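You operate a simulated robot arm through the tools that you are given. There is no shell and no other tool.

You run a simulated robot arm. Do the job below in one go: nothing can be reset, and whatever is moved stays where it is left.

## Task
Lace the black belt end in the jig: seat it, clamp it, push the pin through.
Fine: draw the pin first and free the clamp last.

The check looks at the end state, three seconds after you hand in, the way a careful person would. Anything else that was tipped, shoved, dropped, spilled or broken makes it a failure.

## Robot
A 6-joint arm with a two-finger parallel gripper, fixed in place. Base frame: the origin is at the foot of the arm, x ahead of it, y to its left, z up; the work surface is at about z = 0. Readings come in cm, rad, newtons and seconds.
With the tool pointing down near the work surface it reaches from about 24 to 58 cm from the base axis. Its first joint turns from -2.897 to 2.897 rad. Payload 1.5 kg.
The tool frame sits at the grasp point between the pads (the TCP): z along the fingers, y along the line on which they close. The tips reach 3 cm beyond it. The gripper opens to 8 cm. The fingers are 1.7 cm wide and 1.2 cm thick; the gripper's body (4 by 8.2 cm) begins 8 cm behind the TCP.
Orientation is told as [roll, pitch, yaw] about the base's x, y, z axes, in that order, counted from this pose: with the fingers straight down and closing along the base's y, the tool's x points along the base's -x, its y along +y and its z along -z.

## Interface
- The arm moves only by the tool drive_tool. Its argument "commands" is a list of rows, each a list of 7 numbers: the shift along the tool's x, y, z in cm, then the turn, a rotation vector about the tool's x, y, z in rad, then the gripper command, from -1 (fully open) to 1 (shut), values between in proportion. In form: [[tx, ty, tz, rx, ry, rz, claw], ...]. A call has 1 to 20 rows; each row is the pose to reach, as a shift and turn from the pose commanded when the call began, along the tool's axes at that moment. Rows are played at 5 a second. More than 5 cm and 0.15 rad between two rows, or a gripper value outside its range, and nothing of the call is played. A pose out of reach is approached as far as the arm can. The call stops where the force on the tool passes 90 N (or 10 N more than at its start, if that is more) or the arm is blocked; 0.2 s more then pass. The fingers move at their own pace (about 7.2 cm/s each) and stop on an object; they squeeze with about 21 N. The grip force told is the motor's: it shows also when the fingers shut on nothing. Time passes only in rows, and 0.2 s behind the last, so rows that repeat a pose let the fingers close. The reply holds the time, the measured pose of the TCP, the force on the tool along the base axes, the opening and the grip force, in the units named above and with some noise, with the torque about the TCP (base axes, N m) and any sound that the robot's microphone picked up.
- Cameras (640 x 400 px; columns grow to the right, rows downward): "scene" is fixed at [22.01, -49.74, 60.36]; the picture's right is [0.99, -0.15, 0.00], its down [-0.07, -0.48, -0.87] and it looks along [0.13, 0.86, -0.49] (base axes); focal length 320 px, centre (320, 200). "wrist" rides on the gripper at [7.2, -0.7, -12.2] in the tool frame; the picture's right is [0.09, 1.00, 0.00], its down [-0.84, 0.08, -0.54] and it looks along [-0.54, 0.05, 0.84] (tool axes); focal length 238 px, centre (320, 200).
- camera(camera): a new picture of that camera. The clock stands still meanwhile.
- pixel_to_xyz(camera, pixels): for up to 12 pixels [column, row] of the newest picture of that camera ("zoom" is the newest enlarged one), the place [x, y, z] in the base frame of the surface seen there, good to about 0.2 cm. The clock stands still meanwhile.
- inspect(camera, box): a new picture of the part [left, top, right, bottom] of that camera's present view, enlarged. The clock stands still meanwhile.
- sign_off(): hands the job in; it is judged then, once.

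Open the gripper and draw the arm clear of the work before you hand the job in, unless the task says otherwise.

The tools are called after ">>>" as name(argument=value, ...) on one line, values as JSON. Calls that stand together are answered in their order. drive_tool: Moves the arm, as the interface text tells. Its arguments: {"type":"object","properties":{"commands":{"type":"array","items":{"type":"array","items":{"type":"number"}}}},"required":["commands"]} The other tools are called the same way: camera (camera) takes a picture; pixel_to_xyz (camera, pixels) gives the place of the surface under pixels of a picture; inspect (camera, box) takes an enlarged picture of a part of a camera's view; sign_off () hands the job in.

At the start:

```text
time: 0.0
tool_pos: [24.34, 25.82, 33.06]
ee_rot: [0.001, 0.001, 0.0]
ft_force: [-0.4, -0.2, 0.1]
torque: [-0.06, 0.02, -0.02]
finger_gap: 7.98
grip_force: 0.1
```

scene: 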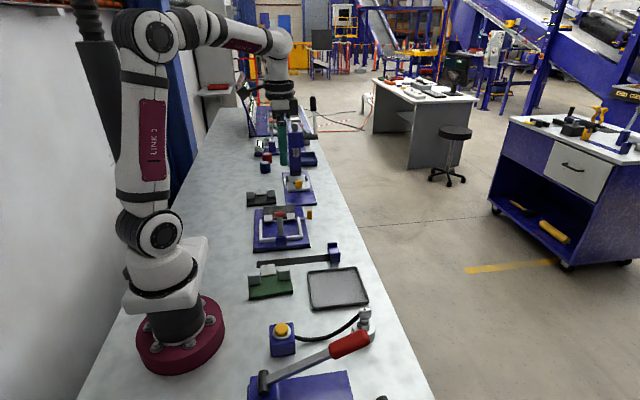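
wrist: 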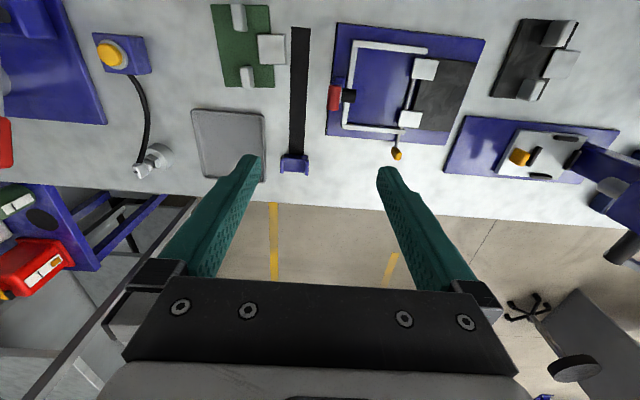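

The jig seems to be the blue plate with a white U-frame around scene (282,228), with belt ends green (270,283) and black (261,198). I take close-ups of these first.

>>> inspect(camera="scene", box=[230, 170, 350, 260])

>>> inspect(camera="wrist", box=[300, 0, 620, 200])

>>> inspect(camera="scene", box=[220, 230, 380, 330])

>>> inspect(camera="scene", box=[230, 90, 350, 190])

```text
4.44 times, centred on (290, 215) of scene
```

zoom: 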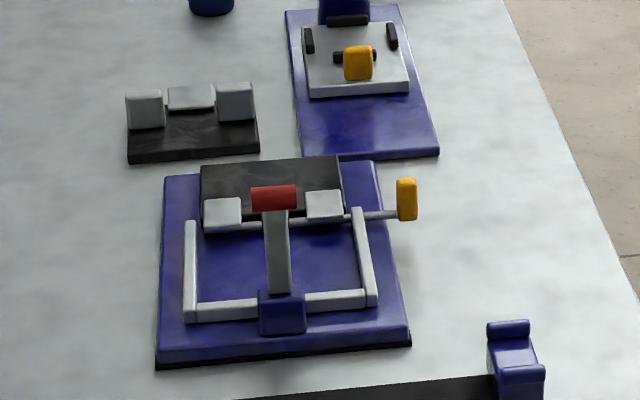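

```text
2.00 times, centred on (460, 100) of wrist
```

zoom: 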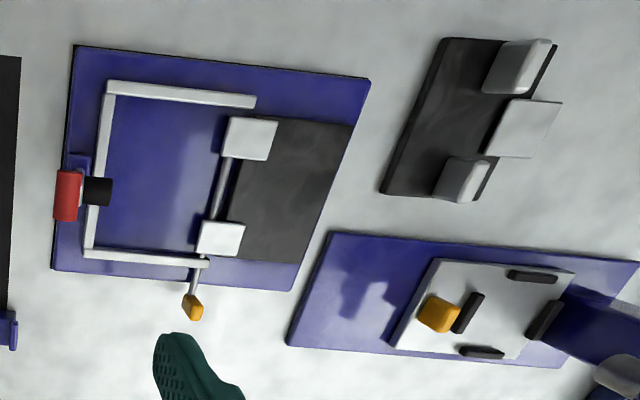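

```text
4.00 times, centred on (300, 280) of scene
```

zoom: 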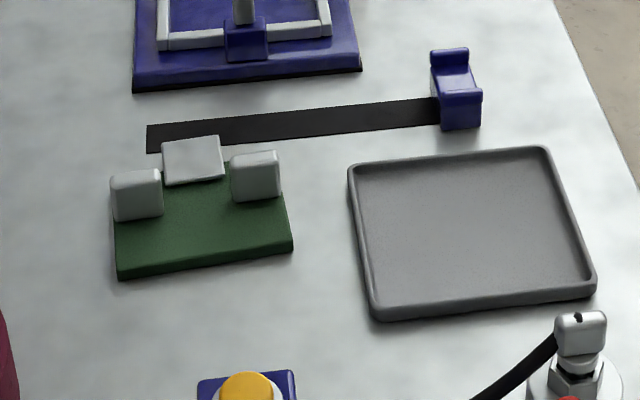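

```text
4.00 times, centred on (290, 140) of scene
```

zoom: 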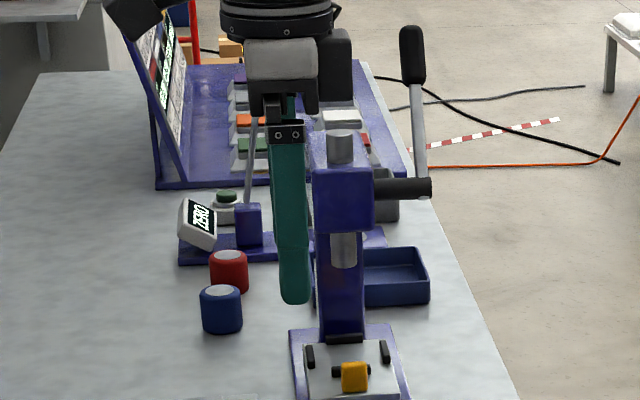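

Jig parts: pin with orange grip at scene zoom (407,200), two fixed lugs, lever with red handle standing up, and a loose black belt end at (190,120). I measure points with a fresh scene picture.

>>> inspect(camera="scene", box=[230, 170, 350, 260])

>>> pixel_to_xyz(camera="zoom", pixels=[[407, 186], [408, 208], [380, 215], [324, 200], [222, 208], [272, 192], [276, 250], [282, 310], [190, 230], [362, 225], [220, 305], [260, 260]])

>>> pixel_to_xyz(camera="zoom", pixels=[[144, 95], [190, 92], [235, 90], [190, 130], [132, 155], [256, 146], [145, 118], [190, 106], [236, 108], [158, 362], [408, 338], [270, 170]])

>>> pixel_to_xyz(camera="wrist", pixels=[[530, 34], [547, 29], [563, 64], [535, 90], [505, 95], [523, 20], [424, 68], [410, 119], [396, 155], [445, 95], [349, 95], [333, 97]])

```text
4.44 times, centred on (290, 215) of scene
```

zoom: 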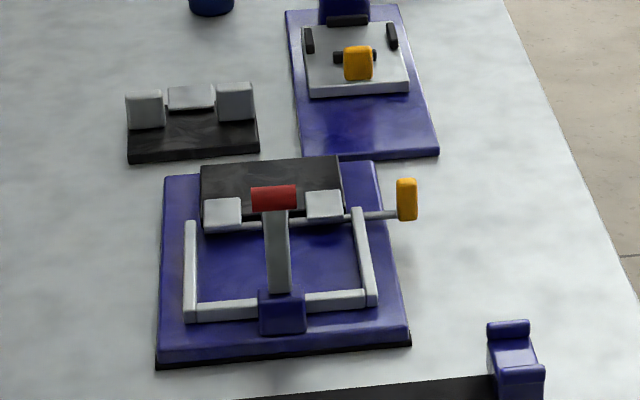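

```text
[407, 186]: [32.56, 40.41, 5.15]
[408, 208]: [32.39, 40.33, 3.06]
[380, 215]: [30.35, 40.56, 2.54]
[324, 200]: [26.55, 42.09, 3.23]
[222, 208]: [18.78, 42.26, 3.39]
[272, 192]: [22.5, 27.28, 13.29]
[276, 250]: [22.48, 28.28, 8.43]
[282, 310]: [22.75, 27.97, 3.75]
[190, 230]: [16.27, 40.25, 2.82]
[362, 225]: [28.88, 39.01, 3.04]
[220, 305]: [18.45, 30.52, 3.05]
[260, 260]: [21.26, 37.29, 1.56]
```

```text
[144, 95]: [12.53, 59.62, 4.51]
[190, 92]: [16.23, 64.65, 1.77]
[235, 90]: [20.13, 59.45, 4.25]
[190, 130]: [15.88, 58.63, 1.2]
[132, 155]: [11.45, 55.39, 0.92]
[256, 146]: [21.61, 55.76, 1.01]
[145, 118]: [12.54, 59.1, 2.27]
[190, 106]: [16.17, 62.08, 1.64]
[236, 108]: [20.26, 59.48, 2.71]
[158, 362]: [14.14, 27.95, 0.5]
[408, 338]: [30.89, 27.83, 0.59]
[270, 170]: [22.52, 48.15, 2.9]
```

```text
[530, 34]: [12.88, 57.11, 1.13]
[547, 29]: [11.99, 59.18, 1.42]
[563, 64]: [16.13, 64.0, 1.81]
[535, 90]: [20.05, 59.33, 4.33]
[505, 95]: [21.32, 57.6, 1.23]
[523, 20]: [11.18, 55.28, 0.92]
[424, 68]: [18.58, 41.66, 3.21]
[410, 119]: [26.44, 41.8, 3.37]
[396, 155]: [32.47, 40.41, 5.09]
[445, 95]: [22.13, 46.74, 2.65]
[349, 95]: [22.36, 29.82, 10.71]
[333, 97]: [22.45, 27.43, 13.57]
```

Body of the loose black end spans x 11–21.5, y 55–60, at the edge of reach. I move up over it for a closer wrist view.

>>> drive_tool(commands=[[2, 3, 0, 0, 0, 0, -1], [4, 6, 0, 0, 0, 0, -1], [6, 9, 0, 0, 0, 0, -1], [8, 12, 0, 0, 0, 0, -1], [10, 15, 2, 0, 0, 0, -1], [10, 18, 4, 0, 0, 0, -1], [10, 21, 6, 0, 0, 0, -1], [10, 21, 8, 0, 0, 0, -1]])

>>> camera(camera="wrist")

```text
time: 1.8
tool_pos: [14.24, 46.91, 24.91]
ee_rot: [0.0, 0.0, 0.001]
ft_force: [0.0, -0.7, -1.2]
torque: [0.01, 0.0, 0.0]
finger_gap: 7.99
grip_force: 0.1
```

```text
taken
```

wrist: 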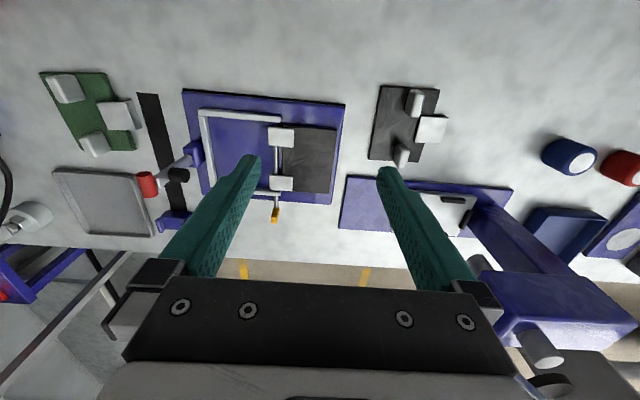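

The black end is at wrist (405,125), the jig at (265,145). I enlarge both and measure.

>>> inspect(camera="wrist", box=[160, 70, 360, 240])

>>> inspect(camera="wrist", box=[350, 70, 470, 180])

```text
2.35 times, centred on (260, 155) of wrist
```

zoom: 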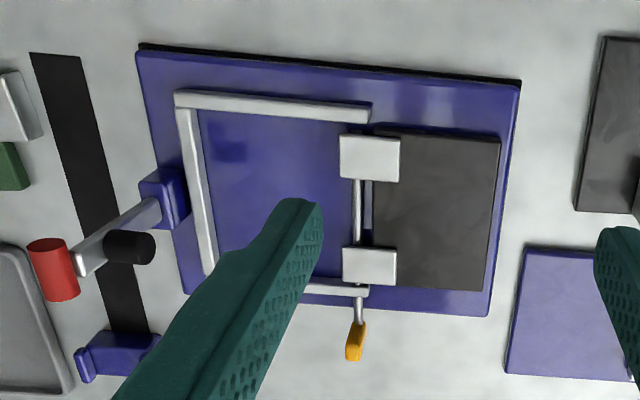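

```text
3.64 times, centred on (410, 125) of wrist
```

zoom: 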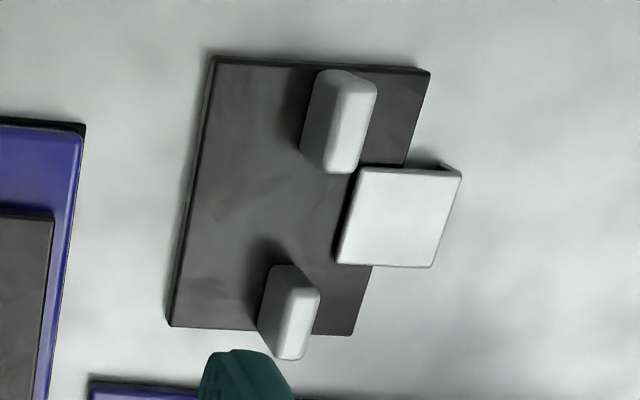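

The loose end is a slab with two upright fins and a flat knuckle plate towards +y. I measure its details on this zoom, then the jig.

>>> pixel_to_xyz(camera="zoom", pixels=[[215, 58], [425, 72], [350, 330], [172, 322], [350, 85], [345, 165], [370, 90], [305, 300], [285, 350], [365, 175], [455, 175], [425, 260]])

>>> inspect(camera="wrist", box=[160, 70, 360, 240])

>>> pixel_to_xyz(camera="zoom", pixels=[[345, 140], [395, 142], [345, 172], [393, 178], [346, 252], [394, 256], [348, 280], [358, 200], [360, 300], [358, 330], [357, 355], [368, 108]])

>>> pixel_to_xyz(camera="zoom", pixels=[[366, 290], [378, 138], [497, 142], [486, 286], [205, 110], [190, 108], [180, 195], [155, 205], [90, 265], [148, 245], [110, 245], [65, 270]])

```text
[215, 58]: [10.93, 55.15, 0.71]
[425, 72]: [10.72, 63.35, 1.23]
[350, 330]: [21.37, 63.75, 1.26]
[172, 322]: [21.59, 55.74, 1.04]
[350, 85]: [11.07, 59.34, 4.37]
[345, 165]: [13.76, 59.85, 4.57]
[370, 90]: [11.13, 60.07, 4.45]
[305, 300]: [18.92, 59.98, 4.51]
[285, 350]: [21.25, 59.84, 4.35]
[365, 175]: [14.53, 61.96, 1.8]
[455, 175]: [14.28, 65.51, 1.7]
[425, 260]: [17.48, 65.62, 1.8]
```

```text
2.35 times, centred on (260, 155) of wrist
```

zoom: 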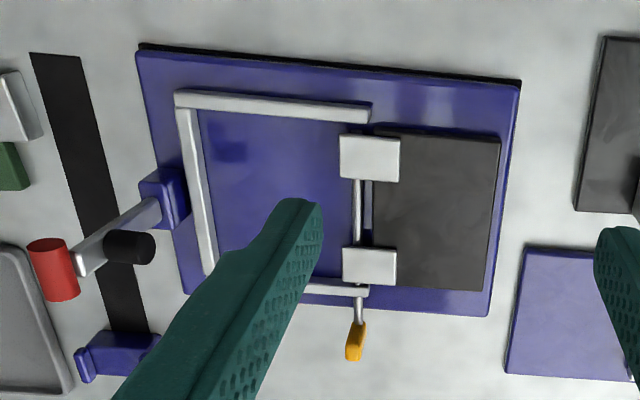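

```text
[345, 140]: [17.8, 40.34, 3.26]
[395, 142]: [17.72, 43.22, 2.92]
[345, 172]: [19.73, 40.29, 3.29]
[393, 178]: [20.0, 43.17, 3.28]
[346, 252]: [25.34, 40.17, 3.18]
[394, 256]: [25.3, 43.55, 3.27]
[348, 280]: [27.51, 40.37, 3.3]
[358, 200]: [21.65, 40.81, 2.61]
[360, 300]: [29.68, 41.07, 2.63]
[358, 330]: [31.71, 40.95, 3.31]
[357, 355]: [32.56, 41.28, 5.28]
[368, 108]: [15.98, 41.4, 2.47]
```

```text
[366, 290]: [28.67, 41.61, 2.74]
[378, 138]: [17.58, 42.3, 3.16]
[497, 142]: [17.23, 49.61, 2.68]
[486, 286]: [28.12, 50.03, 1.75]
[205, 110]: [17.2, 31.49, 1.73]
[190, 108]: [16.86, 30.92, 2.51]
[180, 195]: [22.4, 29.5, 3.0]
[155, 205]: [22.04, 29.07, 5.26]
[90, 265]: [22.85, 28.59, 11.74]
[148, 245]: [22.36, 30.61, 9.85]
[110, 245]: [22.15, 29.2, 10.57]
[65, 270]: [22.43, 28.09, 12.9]
```

Loose slab is ~10.6 x 8.3 cm, fins at y≈59.8, knuckle end y≈65.6; pin rod at y≈41, z≈2.5. I go over the pin handle at about (32.5, 41) for a closer look.

>>> drive_tool(commands=[[-3.5, -1.5, 1.5, 0, 0, 0, -1], [-7, -3, 3, 0, 0, 0, -1], [-10.5, -4.5, 4.5, 0, 0, 0, -1], [-14, -6, 6, 0, 0, 0, -1], [-16, -6, 8, 0, 0, 0, -1], [-16, -6, 10, 0, 0, 0, -1], [-16, -6, 10, 0, 0, 0, -1]])

>>> camera(camera="wrist")

```text
time: 3.4
tool_pos: [30.46, 40.93, 15.04]
ee_rot: [0.0, 0.001, 0.002]
ft_force: [-0.2, 0.0, 0.3]
torque: [-0.03, -0.01, 0.0]
finger_gap: 8.01
grip_force: 0.0
```

```text
taken
```

wrist: 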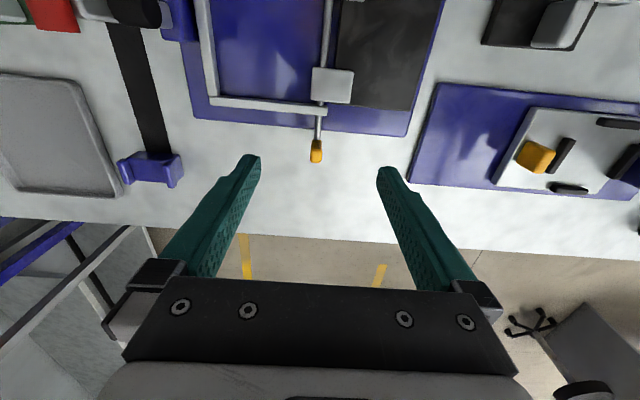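

The pin handle is at wrist (316,151), rod running up through the lug at (332,83). I enlarge and measure.

>>> inspect(camera="wrist", box=[260, 0, 420, 180])

>>> pixel_to_xyz(camera="wrist", pixels=[[311, 143], [322, 143], [316, 160], [317, 148], [318, 130], [324, 109], [327, 103], [312, 70], [352, 103], [325, 50], [328, 10], [212, 100]])

```text
2.22 times, centred on (340, 90) of wrist
```

zoom: 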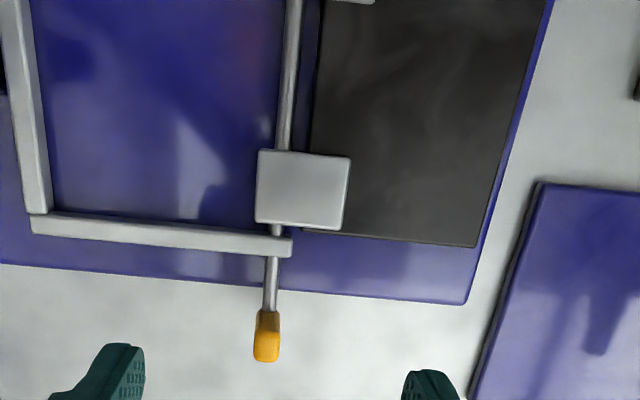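

```text
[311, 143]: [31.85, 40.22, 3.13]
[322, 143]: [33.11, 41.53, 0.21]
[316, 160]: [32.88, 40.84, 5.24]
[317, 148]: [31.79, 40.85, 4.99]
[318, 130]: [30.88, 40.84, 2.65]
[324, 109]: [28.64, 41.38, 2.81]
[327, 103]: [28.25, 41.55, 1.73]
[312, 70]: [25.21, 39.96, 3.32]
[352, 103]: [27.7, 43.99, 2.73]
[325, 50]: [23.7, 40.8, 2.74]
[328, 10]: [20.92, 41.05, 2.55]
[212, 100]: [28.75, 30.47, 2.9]
```

Handle centre is about (32.35, 40.83), top z 5.25, rod through right arm and lug. I come down around it and close along y.

>>> drive_tool(commands=[[-1.9, -0.1, 3, 0, 0, 0, -1], [-1.9, -0.1, 6, 0, 0, 0, -0.4], [-1.9, -0.1, 8.5, 0, 0, 0, -0.4], [-1.9, -0.1, 10.4, 0, 0, 0, -0.4], [-1.9, -0.1, 10.4, 0, 0, 0, 0.2], [-1.9, -0.1, 10.4, 0, 0, 0, 1], [-1.9, -0.1, 10.4, 0, 0, 0, 1], [-1.9, -0.1, 10.4, 0, 0, 0, 1]])

>>> camera(camera="wrist")

```text
time: 5.2
tool_pos: [32.46, 40.77, 4.81]
ee_rot: [0.002, 0.0, 0.002]
ft_force: [1.5, 21.2, -1.4]
torque: [-0.03, -0.25, -0.05]
finger_gap: 1.16
grip_force: 21.3
```

```text
taken
```

wrist: 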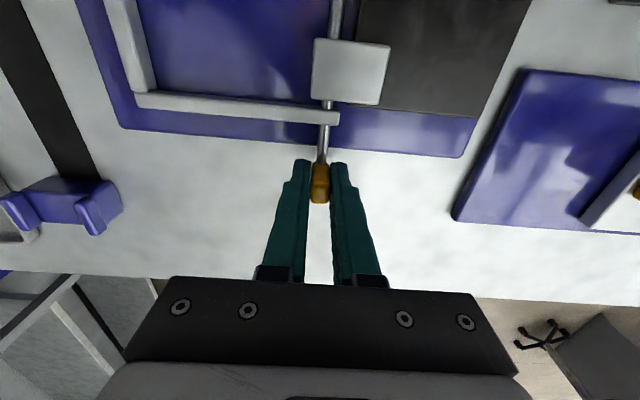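

Gap is 1.16 with 21 N sideways (+y) on the tool, so the grip is off-centre. I shift slightly along +y while holding to relax it.

>>> drive_tool(commands=[[0, 0.05, 0, 0, 0, 0, 1], [0, 0.1, 0, 0, 0, 0, 1], [0, 0.1, 0, 0, 0, 0, 1]])

```text
time: 6.0
tool_pos: [32.35, 40.77, 4.67]
ee_rot: [0.001, 0.0, 0.0]
ft_force: [11.4, 1.7, 1.9]
torque: [0.0, 0.06, 0.01]
finger_gap: 1.15
grip_force: 21.1
```

Side load is gone. I draw the pin along +x in small steps and watch the force.

>>> drive_tool(commands=[[-0.5, 0, 0, 0, 0, 0, 1], [-1, 0, 0, 0, 0, 0, 1], [-1.5, 0, 0, 0, 0, 0, 1], [-2, 0, 0, 0, 0, 0, 1], [-2, 0, 0, 0, 0, 0, 1]])

>>> camera(camera="wrist")

```text
time: 7.2
tool_pos: [34.29, 40.64, 4.7]
ee_rot: [-0.001, -0.001, 0.0]
ft_force: [1.5, -6.3, -0.1]
torque: [0.09, -0.61, 0.03]
finger_gap: 1.16
grip_force: 21.3
```

```text
taken
```

wrist: 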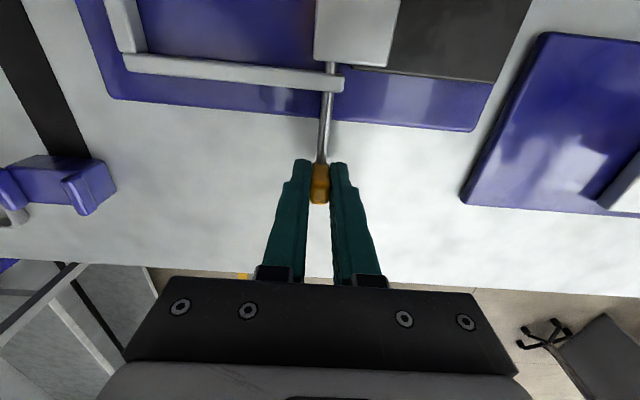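

The pin slides. I draw ~4.5 cm further, letting y drift slightly to relieve the −6 N side load.

>>> drive_tool(commands=[[-0.75, -0.05, 0, 0, 0, 0, 1], [-1.5, -0.08, 0, 0, 0, 0, 1], [-2.25, -0.1, 0, 0, 0, 0, 1], [-3, -0.12, 0, 0, 0, 0, 1], [-3.75, -0.14, 0, 0, 0, 0, 1], [-4.5, -0.16, 0, 0, 0, 0, 1], [-4.5, -0.16, 0, 0, 0, 0, 1]])

>>> inspect(camera="scene", box=[230, 170, 350, 260])

>>> camera(camera="wrist")

```text
time: 8.8
tool_pos: [38.73, 40.65, 4.75]
ee_rot: [0.002, 0.0, -0.002]
ft_force: [0.4, 6.3, 0.0]
torque: [-0.04, -0.18, -0.01]
finger_gap: 1.17
grip_force: 21.1
```

```text
4.44 times, centred on (290, 215) of scene
```

zoom: 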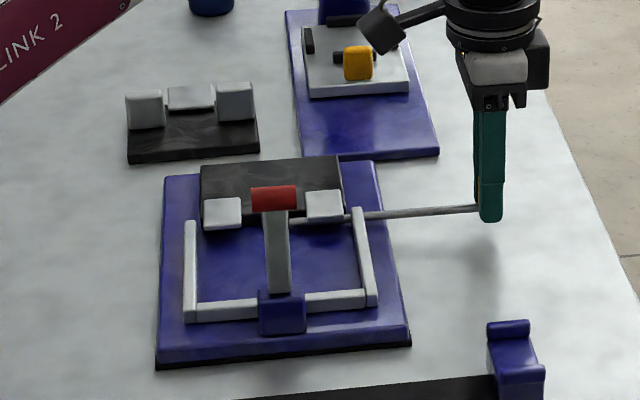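

```text
taken
```

wrist: 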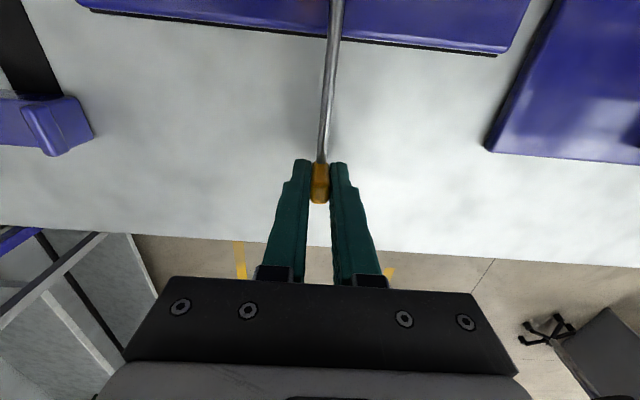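

Pin tip now shows at scene zoom (290,222), just short of the right lug. I draw ~2.2 cm more.

>>> drive_tool(commands=[[-0.75, 0.03, 0, 0, 0, 0, 1], [-1.5, 0.03, 0, 0, 0, 0, 1], [-2.2, 0.03, 0, 0, 0, 0, 1], [-2.2, 0.03, 0, 0, 0, 0, 1]])

>>> inspect(camera="scene", box=[260, 190, 330, 240])

>>> pixel_to_xyz(camera="zoom", pixels=[[200, 232], [300, 205], [360, 175], [410, 190], [425, 195], [240, 240], [470, 190]])

```text
time: 9.8
tool_pos: [40.94, 40.71, 4.69]
ee_rot: [0.003, -0.003, 0.0]
ft_force: [-0.2, 4.5, 10.2]
torque: [-0.03, -0.08, 0.01]
finger_gap: 1.18
grip_force: 21.1
```

```text
8.00 times, centred on (295, 215) of scene
```

zoom: 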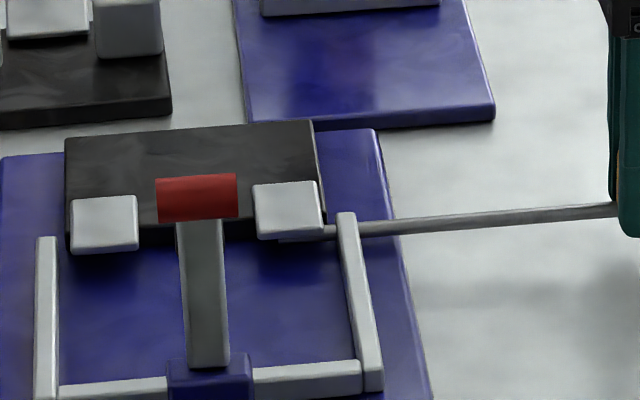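

```text
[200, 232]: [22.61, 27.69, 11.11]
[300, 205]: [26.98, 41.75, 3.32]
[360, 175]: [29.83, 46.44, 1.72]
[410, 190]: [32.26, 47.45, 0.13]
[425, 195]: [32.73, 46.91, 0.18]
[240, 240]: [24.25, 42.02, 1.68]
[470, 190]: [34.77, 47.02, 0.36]
```

The tip sits inside the right lug (zoom (278,238), x≈25.7), clear of the gap, and still carried by arm and lug. I release and lift away, then check that the pin stays.

>>> drive_tool(commands=[[0, 0, 0, 0, 0, 0, 0.6], [0, 0, 0, 0, 0, 0, 0.2], [0, 0, 0, 0, 0, 0, -0.2], [0, 0, 0, 0, 0, 0, -0.2]])

>>> inspect(camera="scene", box=[260, 180, 360, 250])

>>> inspect(camera="wrist", box=[220, 0, 420, 220])

```text
time: 10.8
tool_pos: [40.96, 40.69, 4.71]
ee_rot: [0.001, 0.0, 0.001]
ft_force: [0.8, 0.5, -0.7]
torque: [0.02, 0.0, 0.01]
finger_gap: 4.81
grip_force: 0.1
```

```text
5.71 times, centred on (310, 215) of scene
```

zoom: 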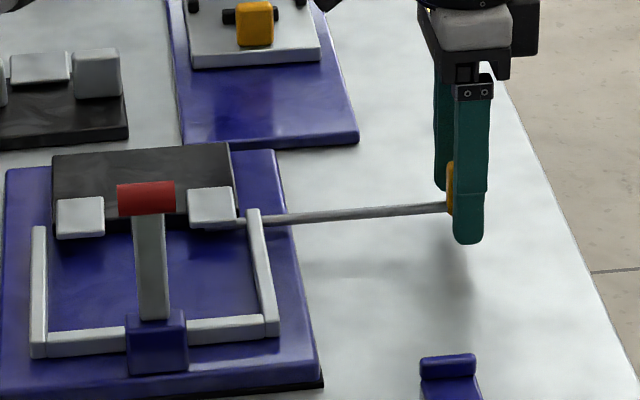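

```text
1.82 times, centred on (320, 110) of wrist
```

zoom: 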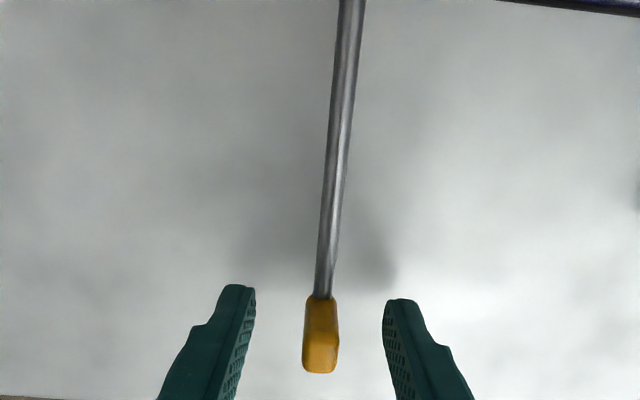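

The pin stays put in its slide. I lift, cross over at height, and turn the hand 90° (closing along x) toward the black end's left fin.

>>> drive_tool(commands=[[0, 0, -4, 0, 0, 0, -0.2], [0, 0, -8, 0, 0, 0, -0.2], [0, 0, -12, 0, 0, 0, -0.2], [0, 0, -16, 0, 0, 0, -0.2], [3, 1, -18, 0, 0, -0.14, -0.2], [6, 2, -18, 0, 0, -0.28, -0.2], [9, 3, -18, 0, 0, -0.42, -0.2], [12, 4, -18, 0, 0, -0.56, -0.2], [15, 5, -18, 0, 0, -0.7, -0.2], [18, 6, -18, 0, 0, -0.84, -0.2], [21, 7, -18, 0, 0, -0.98, -0.2], [24, 8, -18, 0, 0, -1.12, -0.2], [26, 9, -18, 0, 0, -1.26, -0.2], [28, 10, -18, 0, 0, -1.4, -0.2], [28.5, 11, -18, 0, 0, -1.53, -0.2], [28.5, 11, -18, 0, 0, -1.53, -0.2]])

>>> camera(camera="wrist")

>>> camera(camera="scene")

```text
time: 14.2
tool_pos: [11.55, 49.6, 32.3]
ee_rot: [0.01, 0.051, 1.533]
ft_force: [-0.2, 0.2, 0.4]
torque: [-0.01, 0.03, -0.01]
finger_gap: 4.81
grip_force: 0.2
out of reach, approached as far as the arm can: row 3, 4, 5, 6, 7, 8, 9, 10, 11, 12, 13, 14, 15, 16
```

```text
taken
```

wrist: 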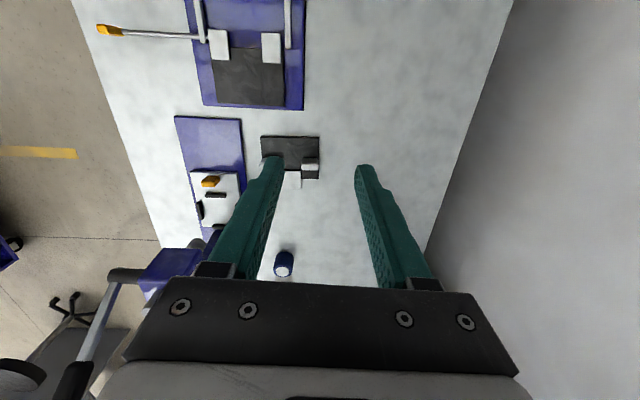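

```text
taken
```

scene: 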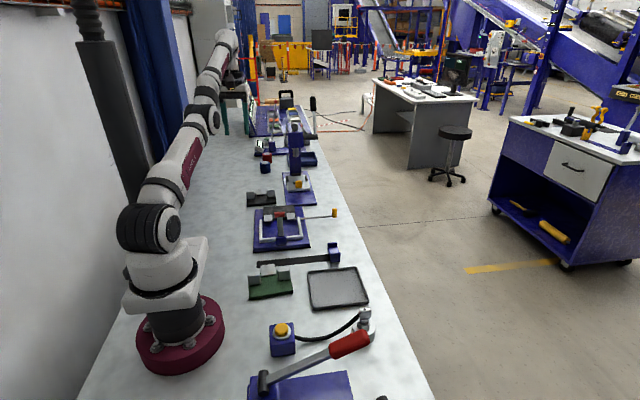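

The reply says out of reach and z read 32 instead of 23; the arm is stretched. I play an easy move back toward the base and lower, in small rows, and see where it settles.

>>> drive_tool(commands=[[0, 0, 0, 0, 0, 0, -0.2]])

```text
time: 14.6
tool_pos: [11.48, 49.61, 32.21]
ee_rot: [0.012, 0.051, 1.531]
ft_force: [1.2, 0.6, -0.6]
torque: [-0.02, 0.0, -0.03]
finger_gap: 4.78
grip_force: 0.0
```

Command now rests at (11.5, 49.6, 32.2). I come 2 cm nearer and go down in steps.

>>> drive_tool(commands=[[1, 0, 2, 0, 0, 0, -0.2], [2, 0, 4, 0, 0, 0, -0.2], [2, 0, 7, 0, 0, 0, -0.2], [2, 0, 10, 0, 0, 0, -0.2], [2, 0, 13, 0, 0, 0, -0.2], [2, 0, 16, 0, 0, 0, -0.2]])

>>> camera(camera="wrist")

```text
time: 16.0
tool_pos: [11.53, 49.6, 32.26]
ee_rot: [0.009, 0.05, 1.53]
ft_force: [1.3, 0.4, -0.5]
torque: [-0.01, -0.02, 0.01]
finger_gap: 4.79
grip_force: 0.0
out of reach, approached as far as the arm can: row 1, 2, 3, 4, 5, 6
```

```text
taken
```

wrist: 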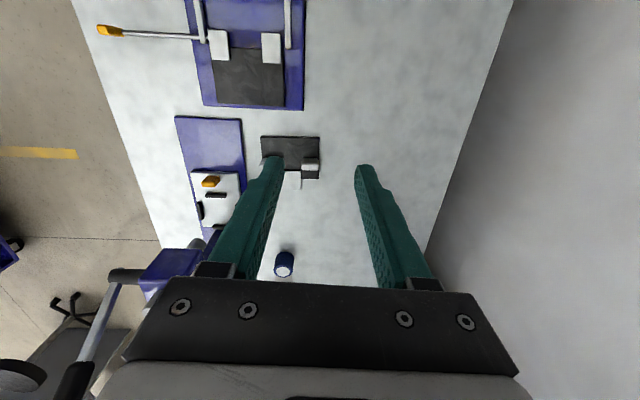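

The arm is stuck at a stretched pose. I try retreating mostly toward the base horizontally.

>>> drive_tool(commands=[[2, 0, 0, 0, 0, 0, -0.2], [4, 0, 0, 0, 0, 0, -0.2], [6, 0, 0, 0, 0, 0, -0.2], [8, 0, 0, 0, 0, 0, -0.2], [10, 0, 0, 0, 0, 0, -0.2]])

```text
time: 17.2
tool_pos: [11.15, 39.84, 32.83]
ee_rot: [0.008, 0.05, 1.531]
ft_force: [-0.3, -0.4, 0.4]
torque: [0.0, -0.01, 0.01]
finger_gap: 4.81
grip_force: 0.0
out of reach, approached as far as the arm can: row 1
```

Free again at (11.2, 39.8, 32.8). I level the hand and descend here (x≈11, left of the jig), then look.

>>> drive_tool(commands=[[0, 0, 3, 0, -0.025, 0, -0.2], [0, 0, 6, 0.01, -0.05, 0, -0.2], [0, 0, 9, 0.01, -0.05, 0, -0.2], [0, 0, 12, 0.01, -0.05, 0, -0.2], [-3, 0, 14, 0.01, -0.05, 0, -0.2], [-6, 0, 15, 0.01, -0.05, 0, -0.2], [-6, 0, 15, 0.01, -0.05, 0, -0.2]])

>>> camera(camera="wrist")

```text
time: 18.8
tool_pos: [11.19, 45.2, 17.32]
ee_rot: [-0.002, 0.0, 1.532]
ft_force: [0.8, -0.4, -0.1]
torque: [-0.01, 0.01, 0.01]
finger_gap: 4.81
grip_force: 0.0
```

```text
taken
```

wrist: 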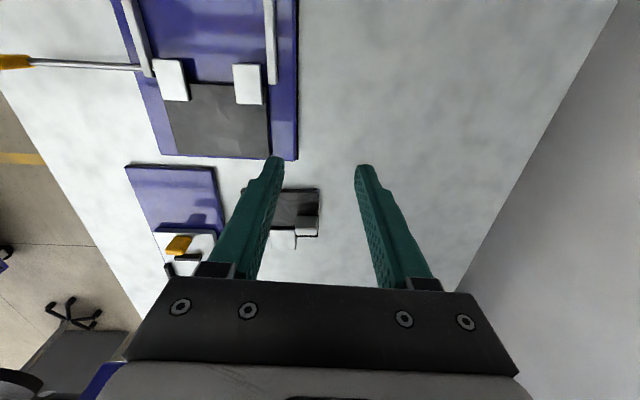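

Now squarely above the table at (11.2, 45.2, 17.3). I trim yaw by 0.08, move toward the left fin to y≈51, then will tilt outward to gain reach.

>>> drive_tool(commands=[[-2, -0.3, 1, 0, 0, -0.04, -0.2], [-4, -0.7, 2, 0, 0, -0.08, -0.1], [-6, -1, 3.5, 0, 0, -0.08, 0], [-6, -1, 3.5, 0, 0, -0.08, 0]])

```text
time: 19.8
tool_pos: [12.52, 51.1, 13.97]
ee_rot: [0.0, 0.0, 1.612]
ft_force: [-0.3, -0.1, -0.8]
torque: [0.05, 0.0, 0.04]
finger_gap: 4.01
grip_force: 0.0
```

Yaw is 1.612. I tilt the fingers 0.3 rad outward and move above the fin at (12.45, 59.2), z≈10.

>>> drive_tool(commands=[[0, 0, 0, 0, -0.1, 0, 0], [0, 0, 0, 0, -0.2, 0, 0], [0, 0, 0, 0, -0.3, 0, 0], [-2, -0.07, 1, 0, -0.3, 0, 0], [-4, -0.13, 2, 0, -0.3, 0, 0], [-6, -0.2, 3, 0, -0.3, 0, 0], [-8.1, -0.26, 4, 0, -0.3, 0, 0], [-8.1, -0.26, 4, 0, -0.3, 0, 0]])

>>> camera(camera="wrist")

>>> inspect(camera="scene", box=[220, 160, 310, 220])

```text
time: 21.6
tool_pos: [12.47, 59.21, 9.81]
ee_rot: [0.0, -0.3, 1.608]
ft_force: [0.7, -0.2, -0.5]
torque: [0.0, 0.03, 0.0]
finger_gap: 4.02
grip_force: 0.0
```

```text
taken
```

wrist: 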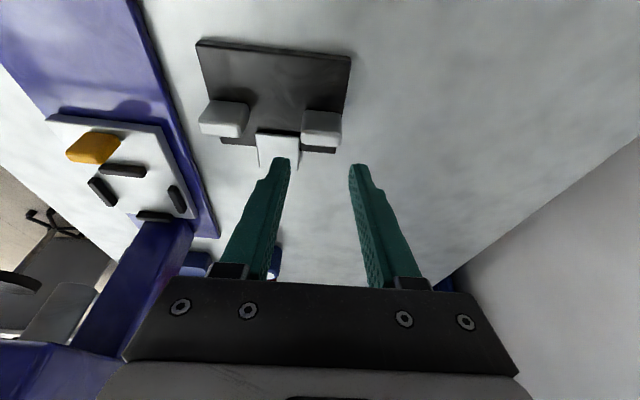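

```text
6.67 times, centred on (265, 190) of scene
```

zoom: 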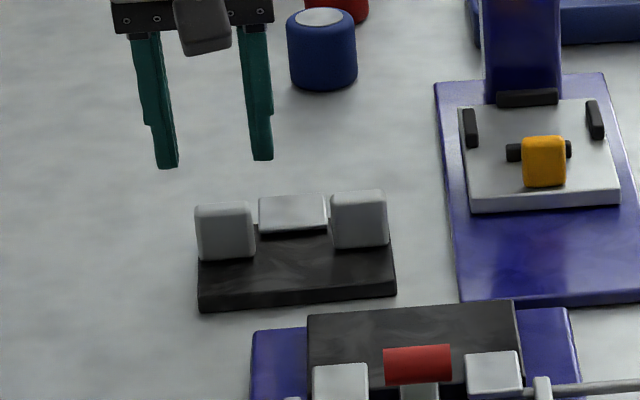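

Reach works with the tilt. I remeasure the fin (wrist (322,125)), the slab corners and the knuckle from here.

>>> pixel_to_xyz(camera="wrist", pixels=[[305, 112], [340, 114], [337, 145], [304, 142], [212, 102], [248, 104], [238, 135], [200, 40], [348, 58], [260, 132], [297, 136], [335, 153]])

```text
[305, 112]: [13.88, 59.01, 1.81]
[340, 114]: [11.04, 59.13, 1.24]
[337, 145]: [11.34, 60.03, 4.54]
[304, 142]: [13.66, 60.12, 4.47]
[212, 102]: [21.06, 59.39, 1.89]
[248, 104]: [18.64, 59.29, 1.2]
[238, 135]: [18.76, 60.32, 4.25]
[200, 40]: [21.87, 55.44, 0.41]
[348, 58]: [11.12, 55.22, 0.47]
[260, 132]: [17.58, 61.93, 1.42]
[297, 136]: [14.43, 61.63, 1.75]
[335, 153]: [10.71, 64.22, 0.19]
```

Left fin: x 11.2–13.8, y 59.05–60.2, top 4.5. I descend vertically to z≈4.9 around it and close along x.

>>> drive_tool(commands=[[0.5, 0, 1.5, 0, 0, 0, 0], [1, 0, 3, 0, 0, 0, 0], [1.54, 0, 4.65, 0, 0, 0, 0], [1.54, 0, 4.65, 0, 0, 0, 0], [1.54, 0, 4.65, 0, 0, 0, 0.4], [1.54, 0, 4.65, 0, 0, 0, 0.8], [1.54, 0, 4.65, 0, 0, 0, 1], [1.54, 0, 4.65, 0, 0, 0, 1]])

>>> camera(camera="wrist")

>>> inspect(camera="scene", box=[220, 160, 310, 220])

```text
time: 23.4
tool_pos: [12.48, 59.01, 5.16]
ee_rot: [0.001, -0.3, 1.61]
ft_force: [0.6, 0.0, 0.9]
torque: [0.01, -0.02, -0.04]
finger_gap: 3.14
grip_force: 20.6
```

```text
taken
```

wrist: 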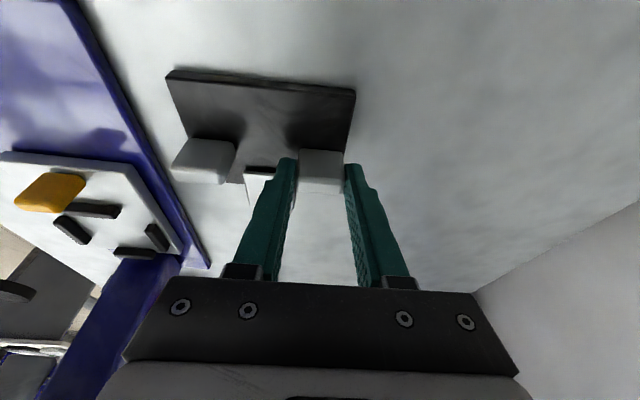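

```text
6.67 times, centred on (265, 190) of scene
```

zoom: 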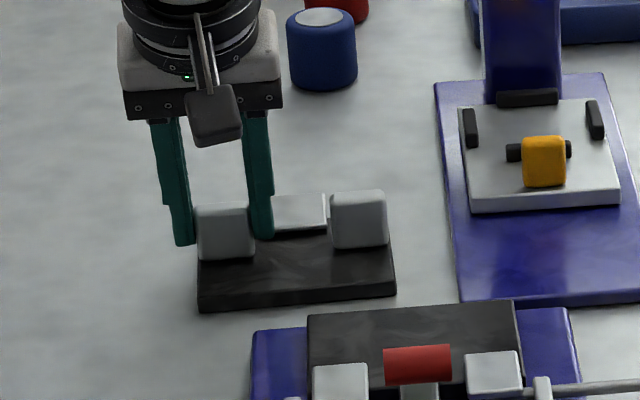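

Fin is gripped (gap 3.14, 20.6 N). I lift 2 cm straight up and check how it hangs.

>>> drive_tool(commands=[[-0.15, 0, -0.48, 0, 0, 0, 1], [-0.3, 0, -0.96, 0, 0, 0, 1], [-0.6, 0, -1.9, 0, 0, 0, 1], [-0.6, 0, -1.9, 0, 0, 0, 1]])

>>> inspect(camera="scene", box=[220, 160, 310, 220])

>>> camera(camera="wrist")

```text
time: 24.4
tool_pos: [12.31, 59.01, 7.08]
ee_rot: [0.0, -0.299, 1.608]
ft_force: [0.4, 0.2, -1.7]
torque: [0.01, 0.05, -0.02]
finger_gap: 3.14
grip_force: 21.1
```

```text
6.67 times, centred on (265, 190) of scene
```

zoom: 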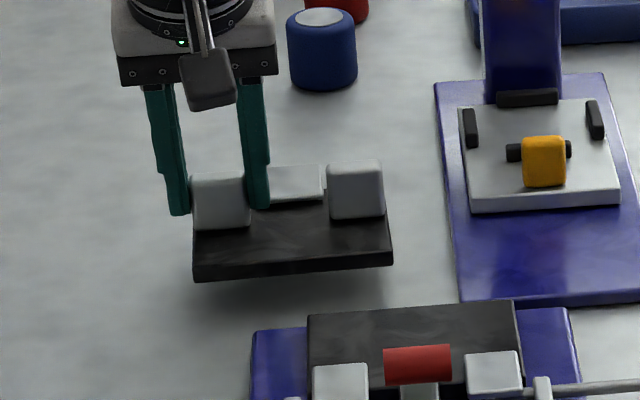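

```text
taken
```

wrist: 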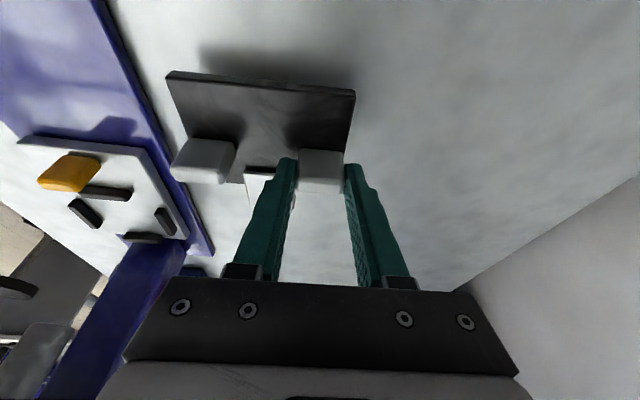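

It hangs level and firm. I carry it first along −x (clear of the jig corner), then along −y to free table left of the jig for a vertical regrasp.

>>> drive_tool(commands=[[-0.16, 2.4, -0.21, 0, 0, 0, 1], [-0.33, 4.8, -0.42, 0, 0, 0, 1], [-0.49, 7.2, -0.63, 0, 0, 0, 1], [-0.65, 9.59, -0.845, 0, 0, 0, 1], [1.73, 9.69, -1.58, 0, 0, 0, 1], [4.12, 9.79, -2.32, 0, 0, 0, 1], [6.5, 9.88, -3.06, 0, 0, 0, 1], [8.89, 9.98, -3.79, 0, 0, 0, 1], [11.28, 10.08, -4.53, 0, 0, 0, 1], [11.28, 10.08, -4.53, 0, 0, 0, 1]])

>>> camera(camera="wrist")

>>> camera(camera="scene")

```text
time: 26.6
tool_pos: [2.94, 46.53, 8.19]
ee_rot: [0.0, -0.299, 1.61]
ft_force: [0.6, -0.3, -1.8]
torque: [-0.02, 0.07, -0.02]
finger_gap: 3.16
grip_force: 21.2
```

```text
taken
```

wrist: 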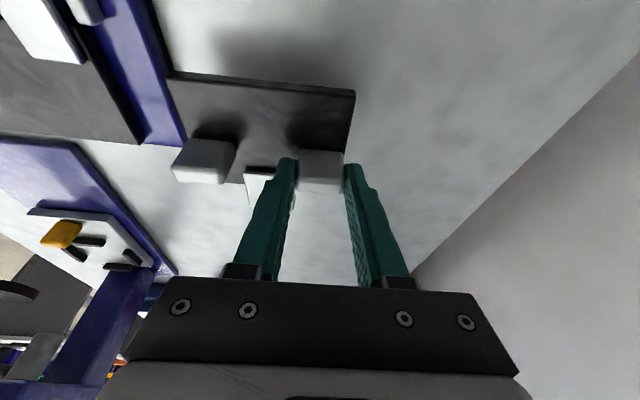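

```text
taken
```

scene: 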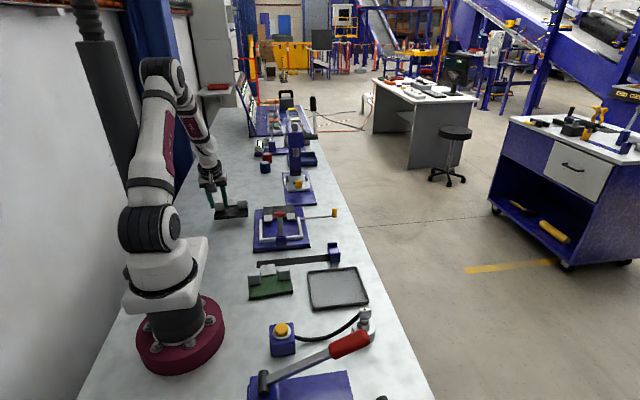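

Slab right edge is ~2 cm from the jig plate. I shift 1.5 cm more to −x and lower it onto the table gently.

>>> drive_tool(commands=[[0, 1.5, 0, 0, 0, 0, 1], [0.3, 1.5, 1, 0, 0, 0, 1], [0.6, 1.5, 1.9, 0, 0, 0, 1], [0.75, 1.5, 2.4, 0, 0, 0, 1], [0.85, 1.5, 2.75, 0, 0, 0, 1], [0.89, 1.5, 2.87, 0, 0, 0, 1]])

>>> inspect(camera="scene", box=[190, 170, 310, 240])

```text
time: 28.0
tool_pos: [1.3, 46.48, 5.1]
ee_rot: [0.001, -0.3, 1.609]
ft_force: [0.8, -0.2, -2.4]
torque: [-0.03, 0.08, 0.0]
finger_gap: 3.17
grip_force: 21.0
```

```text
5.33 times, centred on (250, 205) of scene
```

zoom: 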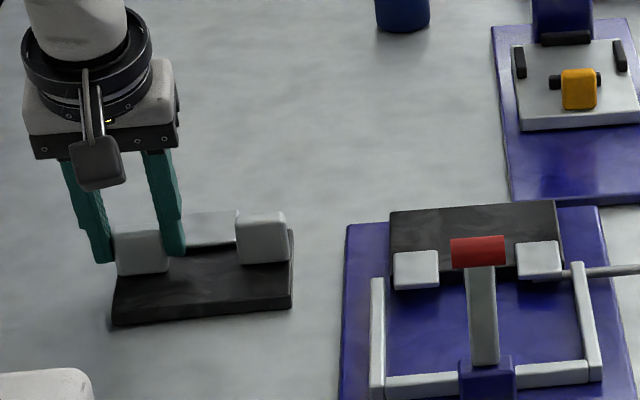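

Still hanging (−2.4 N). I lower in 1 mm steps until it touches.

>>> drive_tool(commands=[[0.03, 0, 0.095, 0, 0, 0, 1], [0.06, 0, 0.19, 0, 0, 0, 1], [0.06, 0, 0.19, 0, 0, 0, 1]])

```text
time: 28.8
tool_pos: [1.42, 46.46, 4.97]
ee_rot: [-0.001, -0.301, 1.611]
ft_force: [5.7, -8.0, 24.8]
torque: [0.02, -0.26, -0.16]
finger_gap: 3.17
grip_force: 21.4
```

Contact now (25 N up). I ease back a little, open, and rise off.

>>> drive_tool(commands=[[-0.02, 0, -0.08, 0, 0, 0, 1], [-0.02, 0, -0.08, 0, 0, 0, 0.5], [-0.02, 0, -0.08, 0, 0, 0, 0], [-0.02, 0, -0.08, 0, 0, 0, 0], [-0.6, 0, -1.9, 0, 0, 0, 0], [-1.2, 0, -3.8, 0, 0, 0, 0], [-2, 0, -6.5, 0, 0, 0, 0], [-2, 0, -6.5, 0, 0, 0, 0]])

>>> camera(camera="wrist")

>>> inspect(camera="scene", box=[190, 170, 310, 240])

```text
time: 30.6
tool_pos: [1.35, 46.45, 11.66]
ee_rot: [0.0, -0.3, 1.609]
ft_force: [0.3, 1.3, 0.2]
torque: [0.02, -0.01, 0.01]
finger_gap: 4.0
grip_force: 0.1
```

```text
taken
```

wrist: 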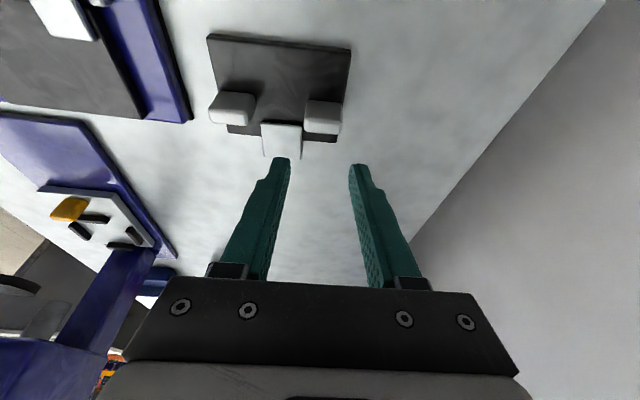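

```text
5.33 times, centred on (250, 205) of scene
```

zoom: 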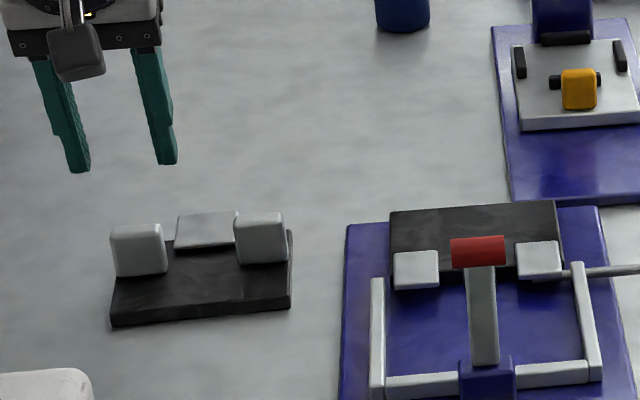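

The end rests flat on the table. I untilt and rise to get a straight view of both the end and the jig nest.

>>> drive_tool(commands=[[0, 0, -2, 0, 0.1, 0, 0], [0, 0, -4, 0, 0.2, 0, 0], [0, -2, -6, 0, 0.3, 0, 0], [0, -5, -8, 0, 0.3, 0, 0], [2, -8, -8, 0, 0.3, 0, 0], [4, -11, -8, 0, 0.3, 0, 0], [4, -11, -8, 0, 0.3, 0, 0]])

>>> camera(camera="wrist")

```text
time: 32.2
tool_pos: [12.71, 40.79, 18.17]
ee_rot: [0.0, -0.001, 1.611]
ft_force: [0.0, 1.0, 0.0]
torque: [0.0, 0.04, 0.04]
finger_gap: 3.99
grip_force: 0.1
```

```text
taken
```

wrist: 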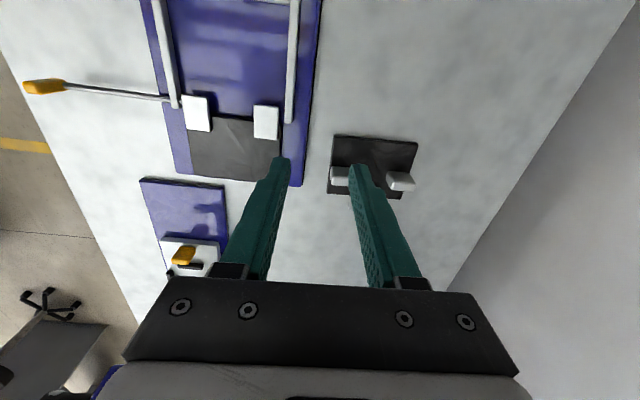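

Both are in view: jig nest at (215,80), the black end at (375,165). I enlarge each and measure edges.

>>> inspect(camera="wrist", box=[130, 0, 340, 140])

>>> pixel_to_xyz(camera="zoom", pixels=[[75, 20], [105, 20], [485, 20], [515, 20], [110, 200], [130, 200], [480, 200], [500, 200], [130, 325], [480, 370], [155, 290], [455, 310]])

>>> inspect(camera="wrist", box=[310, 120, 430, 210])

>>> pixel_to_xyz(camera="zoom", pixels=[[130, 80], [570, 118], [480, 420], [120, 375], [110, 280], [205, 290], [410, 300], [530, 320], [515, 350], [110, 340], [180, 340], [430, 345]])

```text
2.86 times, centred on (235, 70) of wrist
```

zoom: 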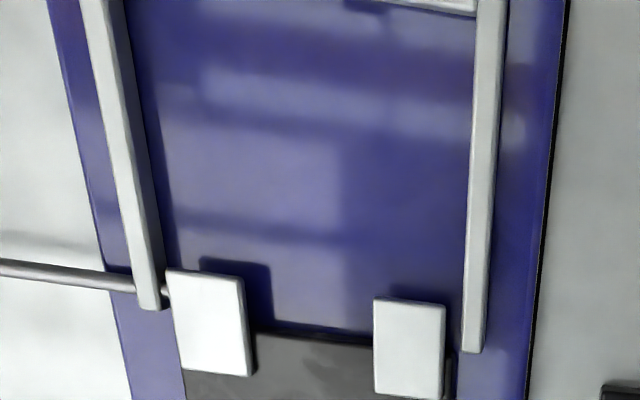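

```text
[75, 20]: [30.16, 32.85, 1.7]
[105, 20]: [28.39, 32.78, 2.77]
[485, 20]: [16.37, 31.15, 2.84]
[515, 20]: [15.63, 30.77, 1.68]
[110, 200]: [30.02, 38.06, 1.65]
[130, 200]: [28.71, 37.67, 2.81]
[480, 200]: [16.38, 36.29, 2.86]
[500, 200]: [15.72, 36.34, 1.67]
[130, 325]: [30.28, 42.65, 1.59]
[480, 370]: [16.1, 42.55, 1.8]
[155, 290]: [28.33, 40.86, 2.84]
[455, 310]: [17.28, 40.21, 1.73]
```

```text
4.44 times, centred on (370, 165) of wrist
```

zoom: 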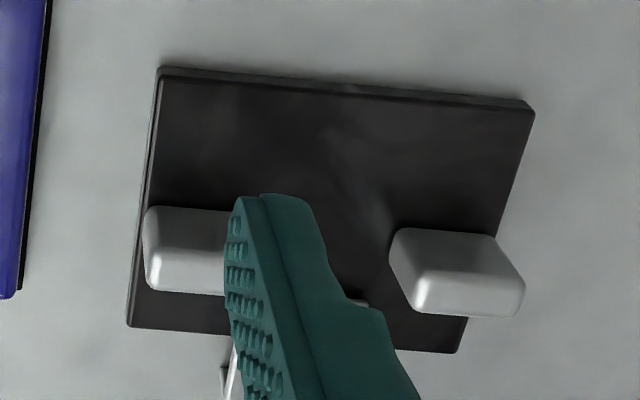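

```text
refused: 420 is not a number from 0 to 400
```

One row was out of range; I retry with the corners of the black end as seen in the zoom.

>>> pixel_to_xyz(camera="zoom", pixels=[[168, 80], [522, 108], [455, 342], [135, 320], [150, 212], [150, 275], [150, 285], [400, 235], [410, 295], [510, 300], [200, 275], [145, 240]])

```text
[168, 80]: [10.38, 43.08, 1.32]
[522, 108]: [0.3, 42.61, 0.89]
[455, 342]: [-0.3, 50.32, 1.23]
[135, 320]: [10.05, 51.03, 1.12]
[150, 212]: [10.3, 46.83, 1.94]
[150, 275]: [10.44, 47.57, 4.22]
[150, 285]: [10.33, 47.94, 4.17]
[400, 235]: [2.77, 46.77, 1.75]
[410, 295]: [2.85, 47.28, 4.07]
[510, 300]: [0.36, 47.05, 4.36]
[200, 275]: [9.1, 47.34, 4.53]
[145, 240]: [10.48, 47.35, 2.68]
```

Black end now: yaw ≈ +0.05, right fin about x 7.4–10.4, y≈47.35; jig is square, nest centre x≈22.5, back wall y≈31. I go above the right fin vertically.

>>> drive_tool(commands=[[-2.5, 1.2, 2, 0, 0, 0, -0.25], [-5, 2.4, 4, 0, 0, -0.01, -0.25], [-6.76, 3.54, 6, 0, 0, -0.01, -0.25], [-6.76, 3.54, 8.7, 0, 0, -0.01, -0.25], [-6.76, 3.54, 8.7, 0, 0, -0.01, -0.25]])

>>> camera(camera="wrist")

>>> inspect(camera="scene", box=[190, 150, 310, 240])

```text
time: 33.4
tool_pos: [8.81, 47.12, 9.65]
ee_rot: [0.0, 0.0, 1.621]
ft_force: [-0.3, 0.2, -0.3]
torque: [-0.03, 0.02, 0.01]
finger_gap: 5.01
grip_force: 0.0
```

```text
taken
```

wrist: 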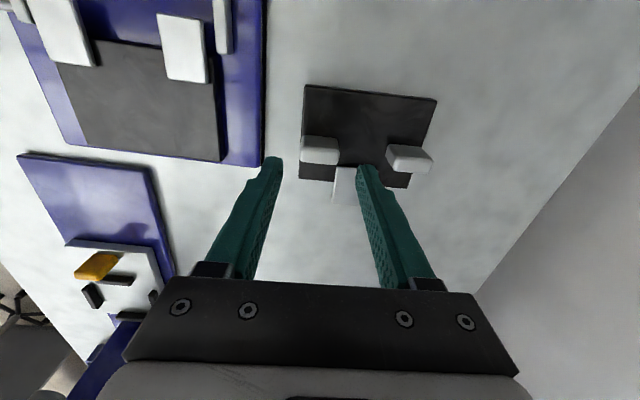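

```text
4.44 times, centred on (250, 195) of scene
```

zoom: 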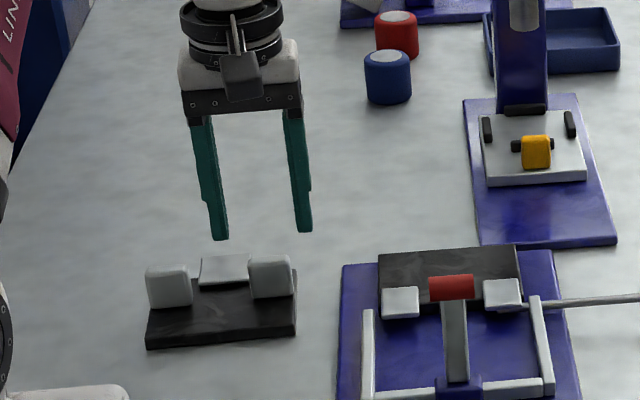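

The right fin shows at wrist (320,150). I measure its corners before descending.

>>> pixel_to_xyz(camera="wrist", pixels=[[304, 138], [337, 140], [303, 158], [336, 162], [320, 160], [320, 142], [304, 88], [435, 100], [408, 186], [301, 177], [390, 160], [430, 165]])

```text
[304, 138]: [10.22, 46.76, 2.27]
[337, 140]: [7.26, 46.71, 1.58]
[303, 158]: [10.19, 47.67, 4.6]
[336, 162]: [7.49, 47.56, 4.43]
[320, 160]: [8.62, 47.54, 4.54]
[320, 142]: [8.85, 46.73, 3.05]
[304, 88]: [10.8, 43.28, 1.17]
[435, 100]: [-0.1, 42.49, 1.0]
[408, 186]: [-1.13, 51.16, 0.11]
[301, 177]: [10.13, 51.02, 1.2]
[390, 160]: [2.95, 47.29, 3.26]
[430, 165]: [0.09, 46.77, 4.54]
```

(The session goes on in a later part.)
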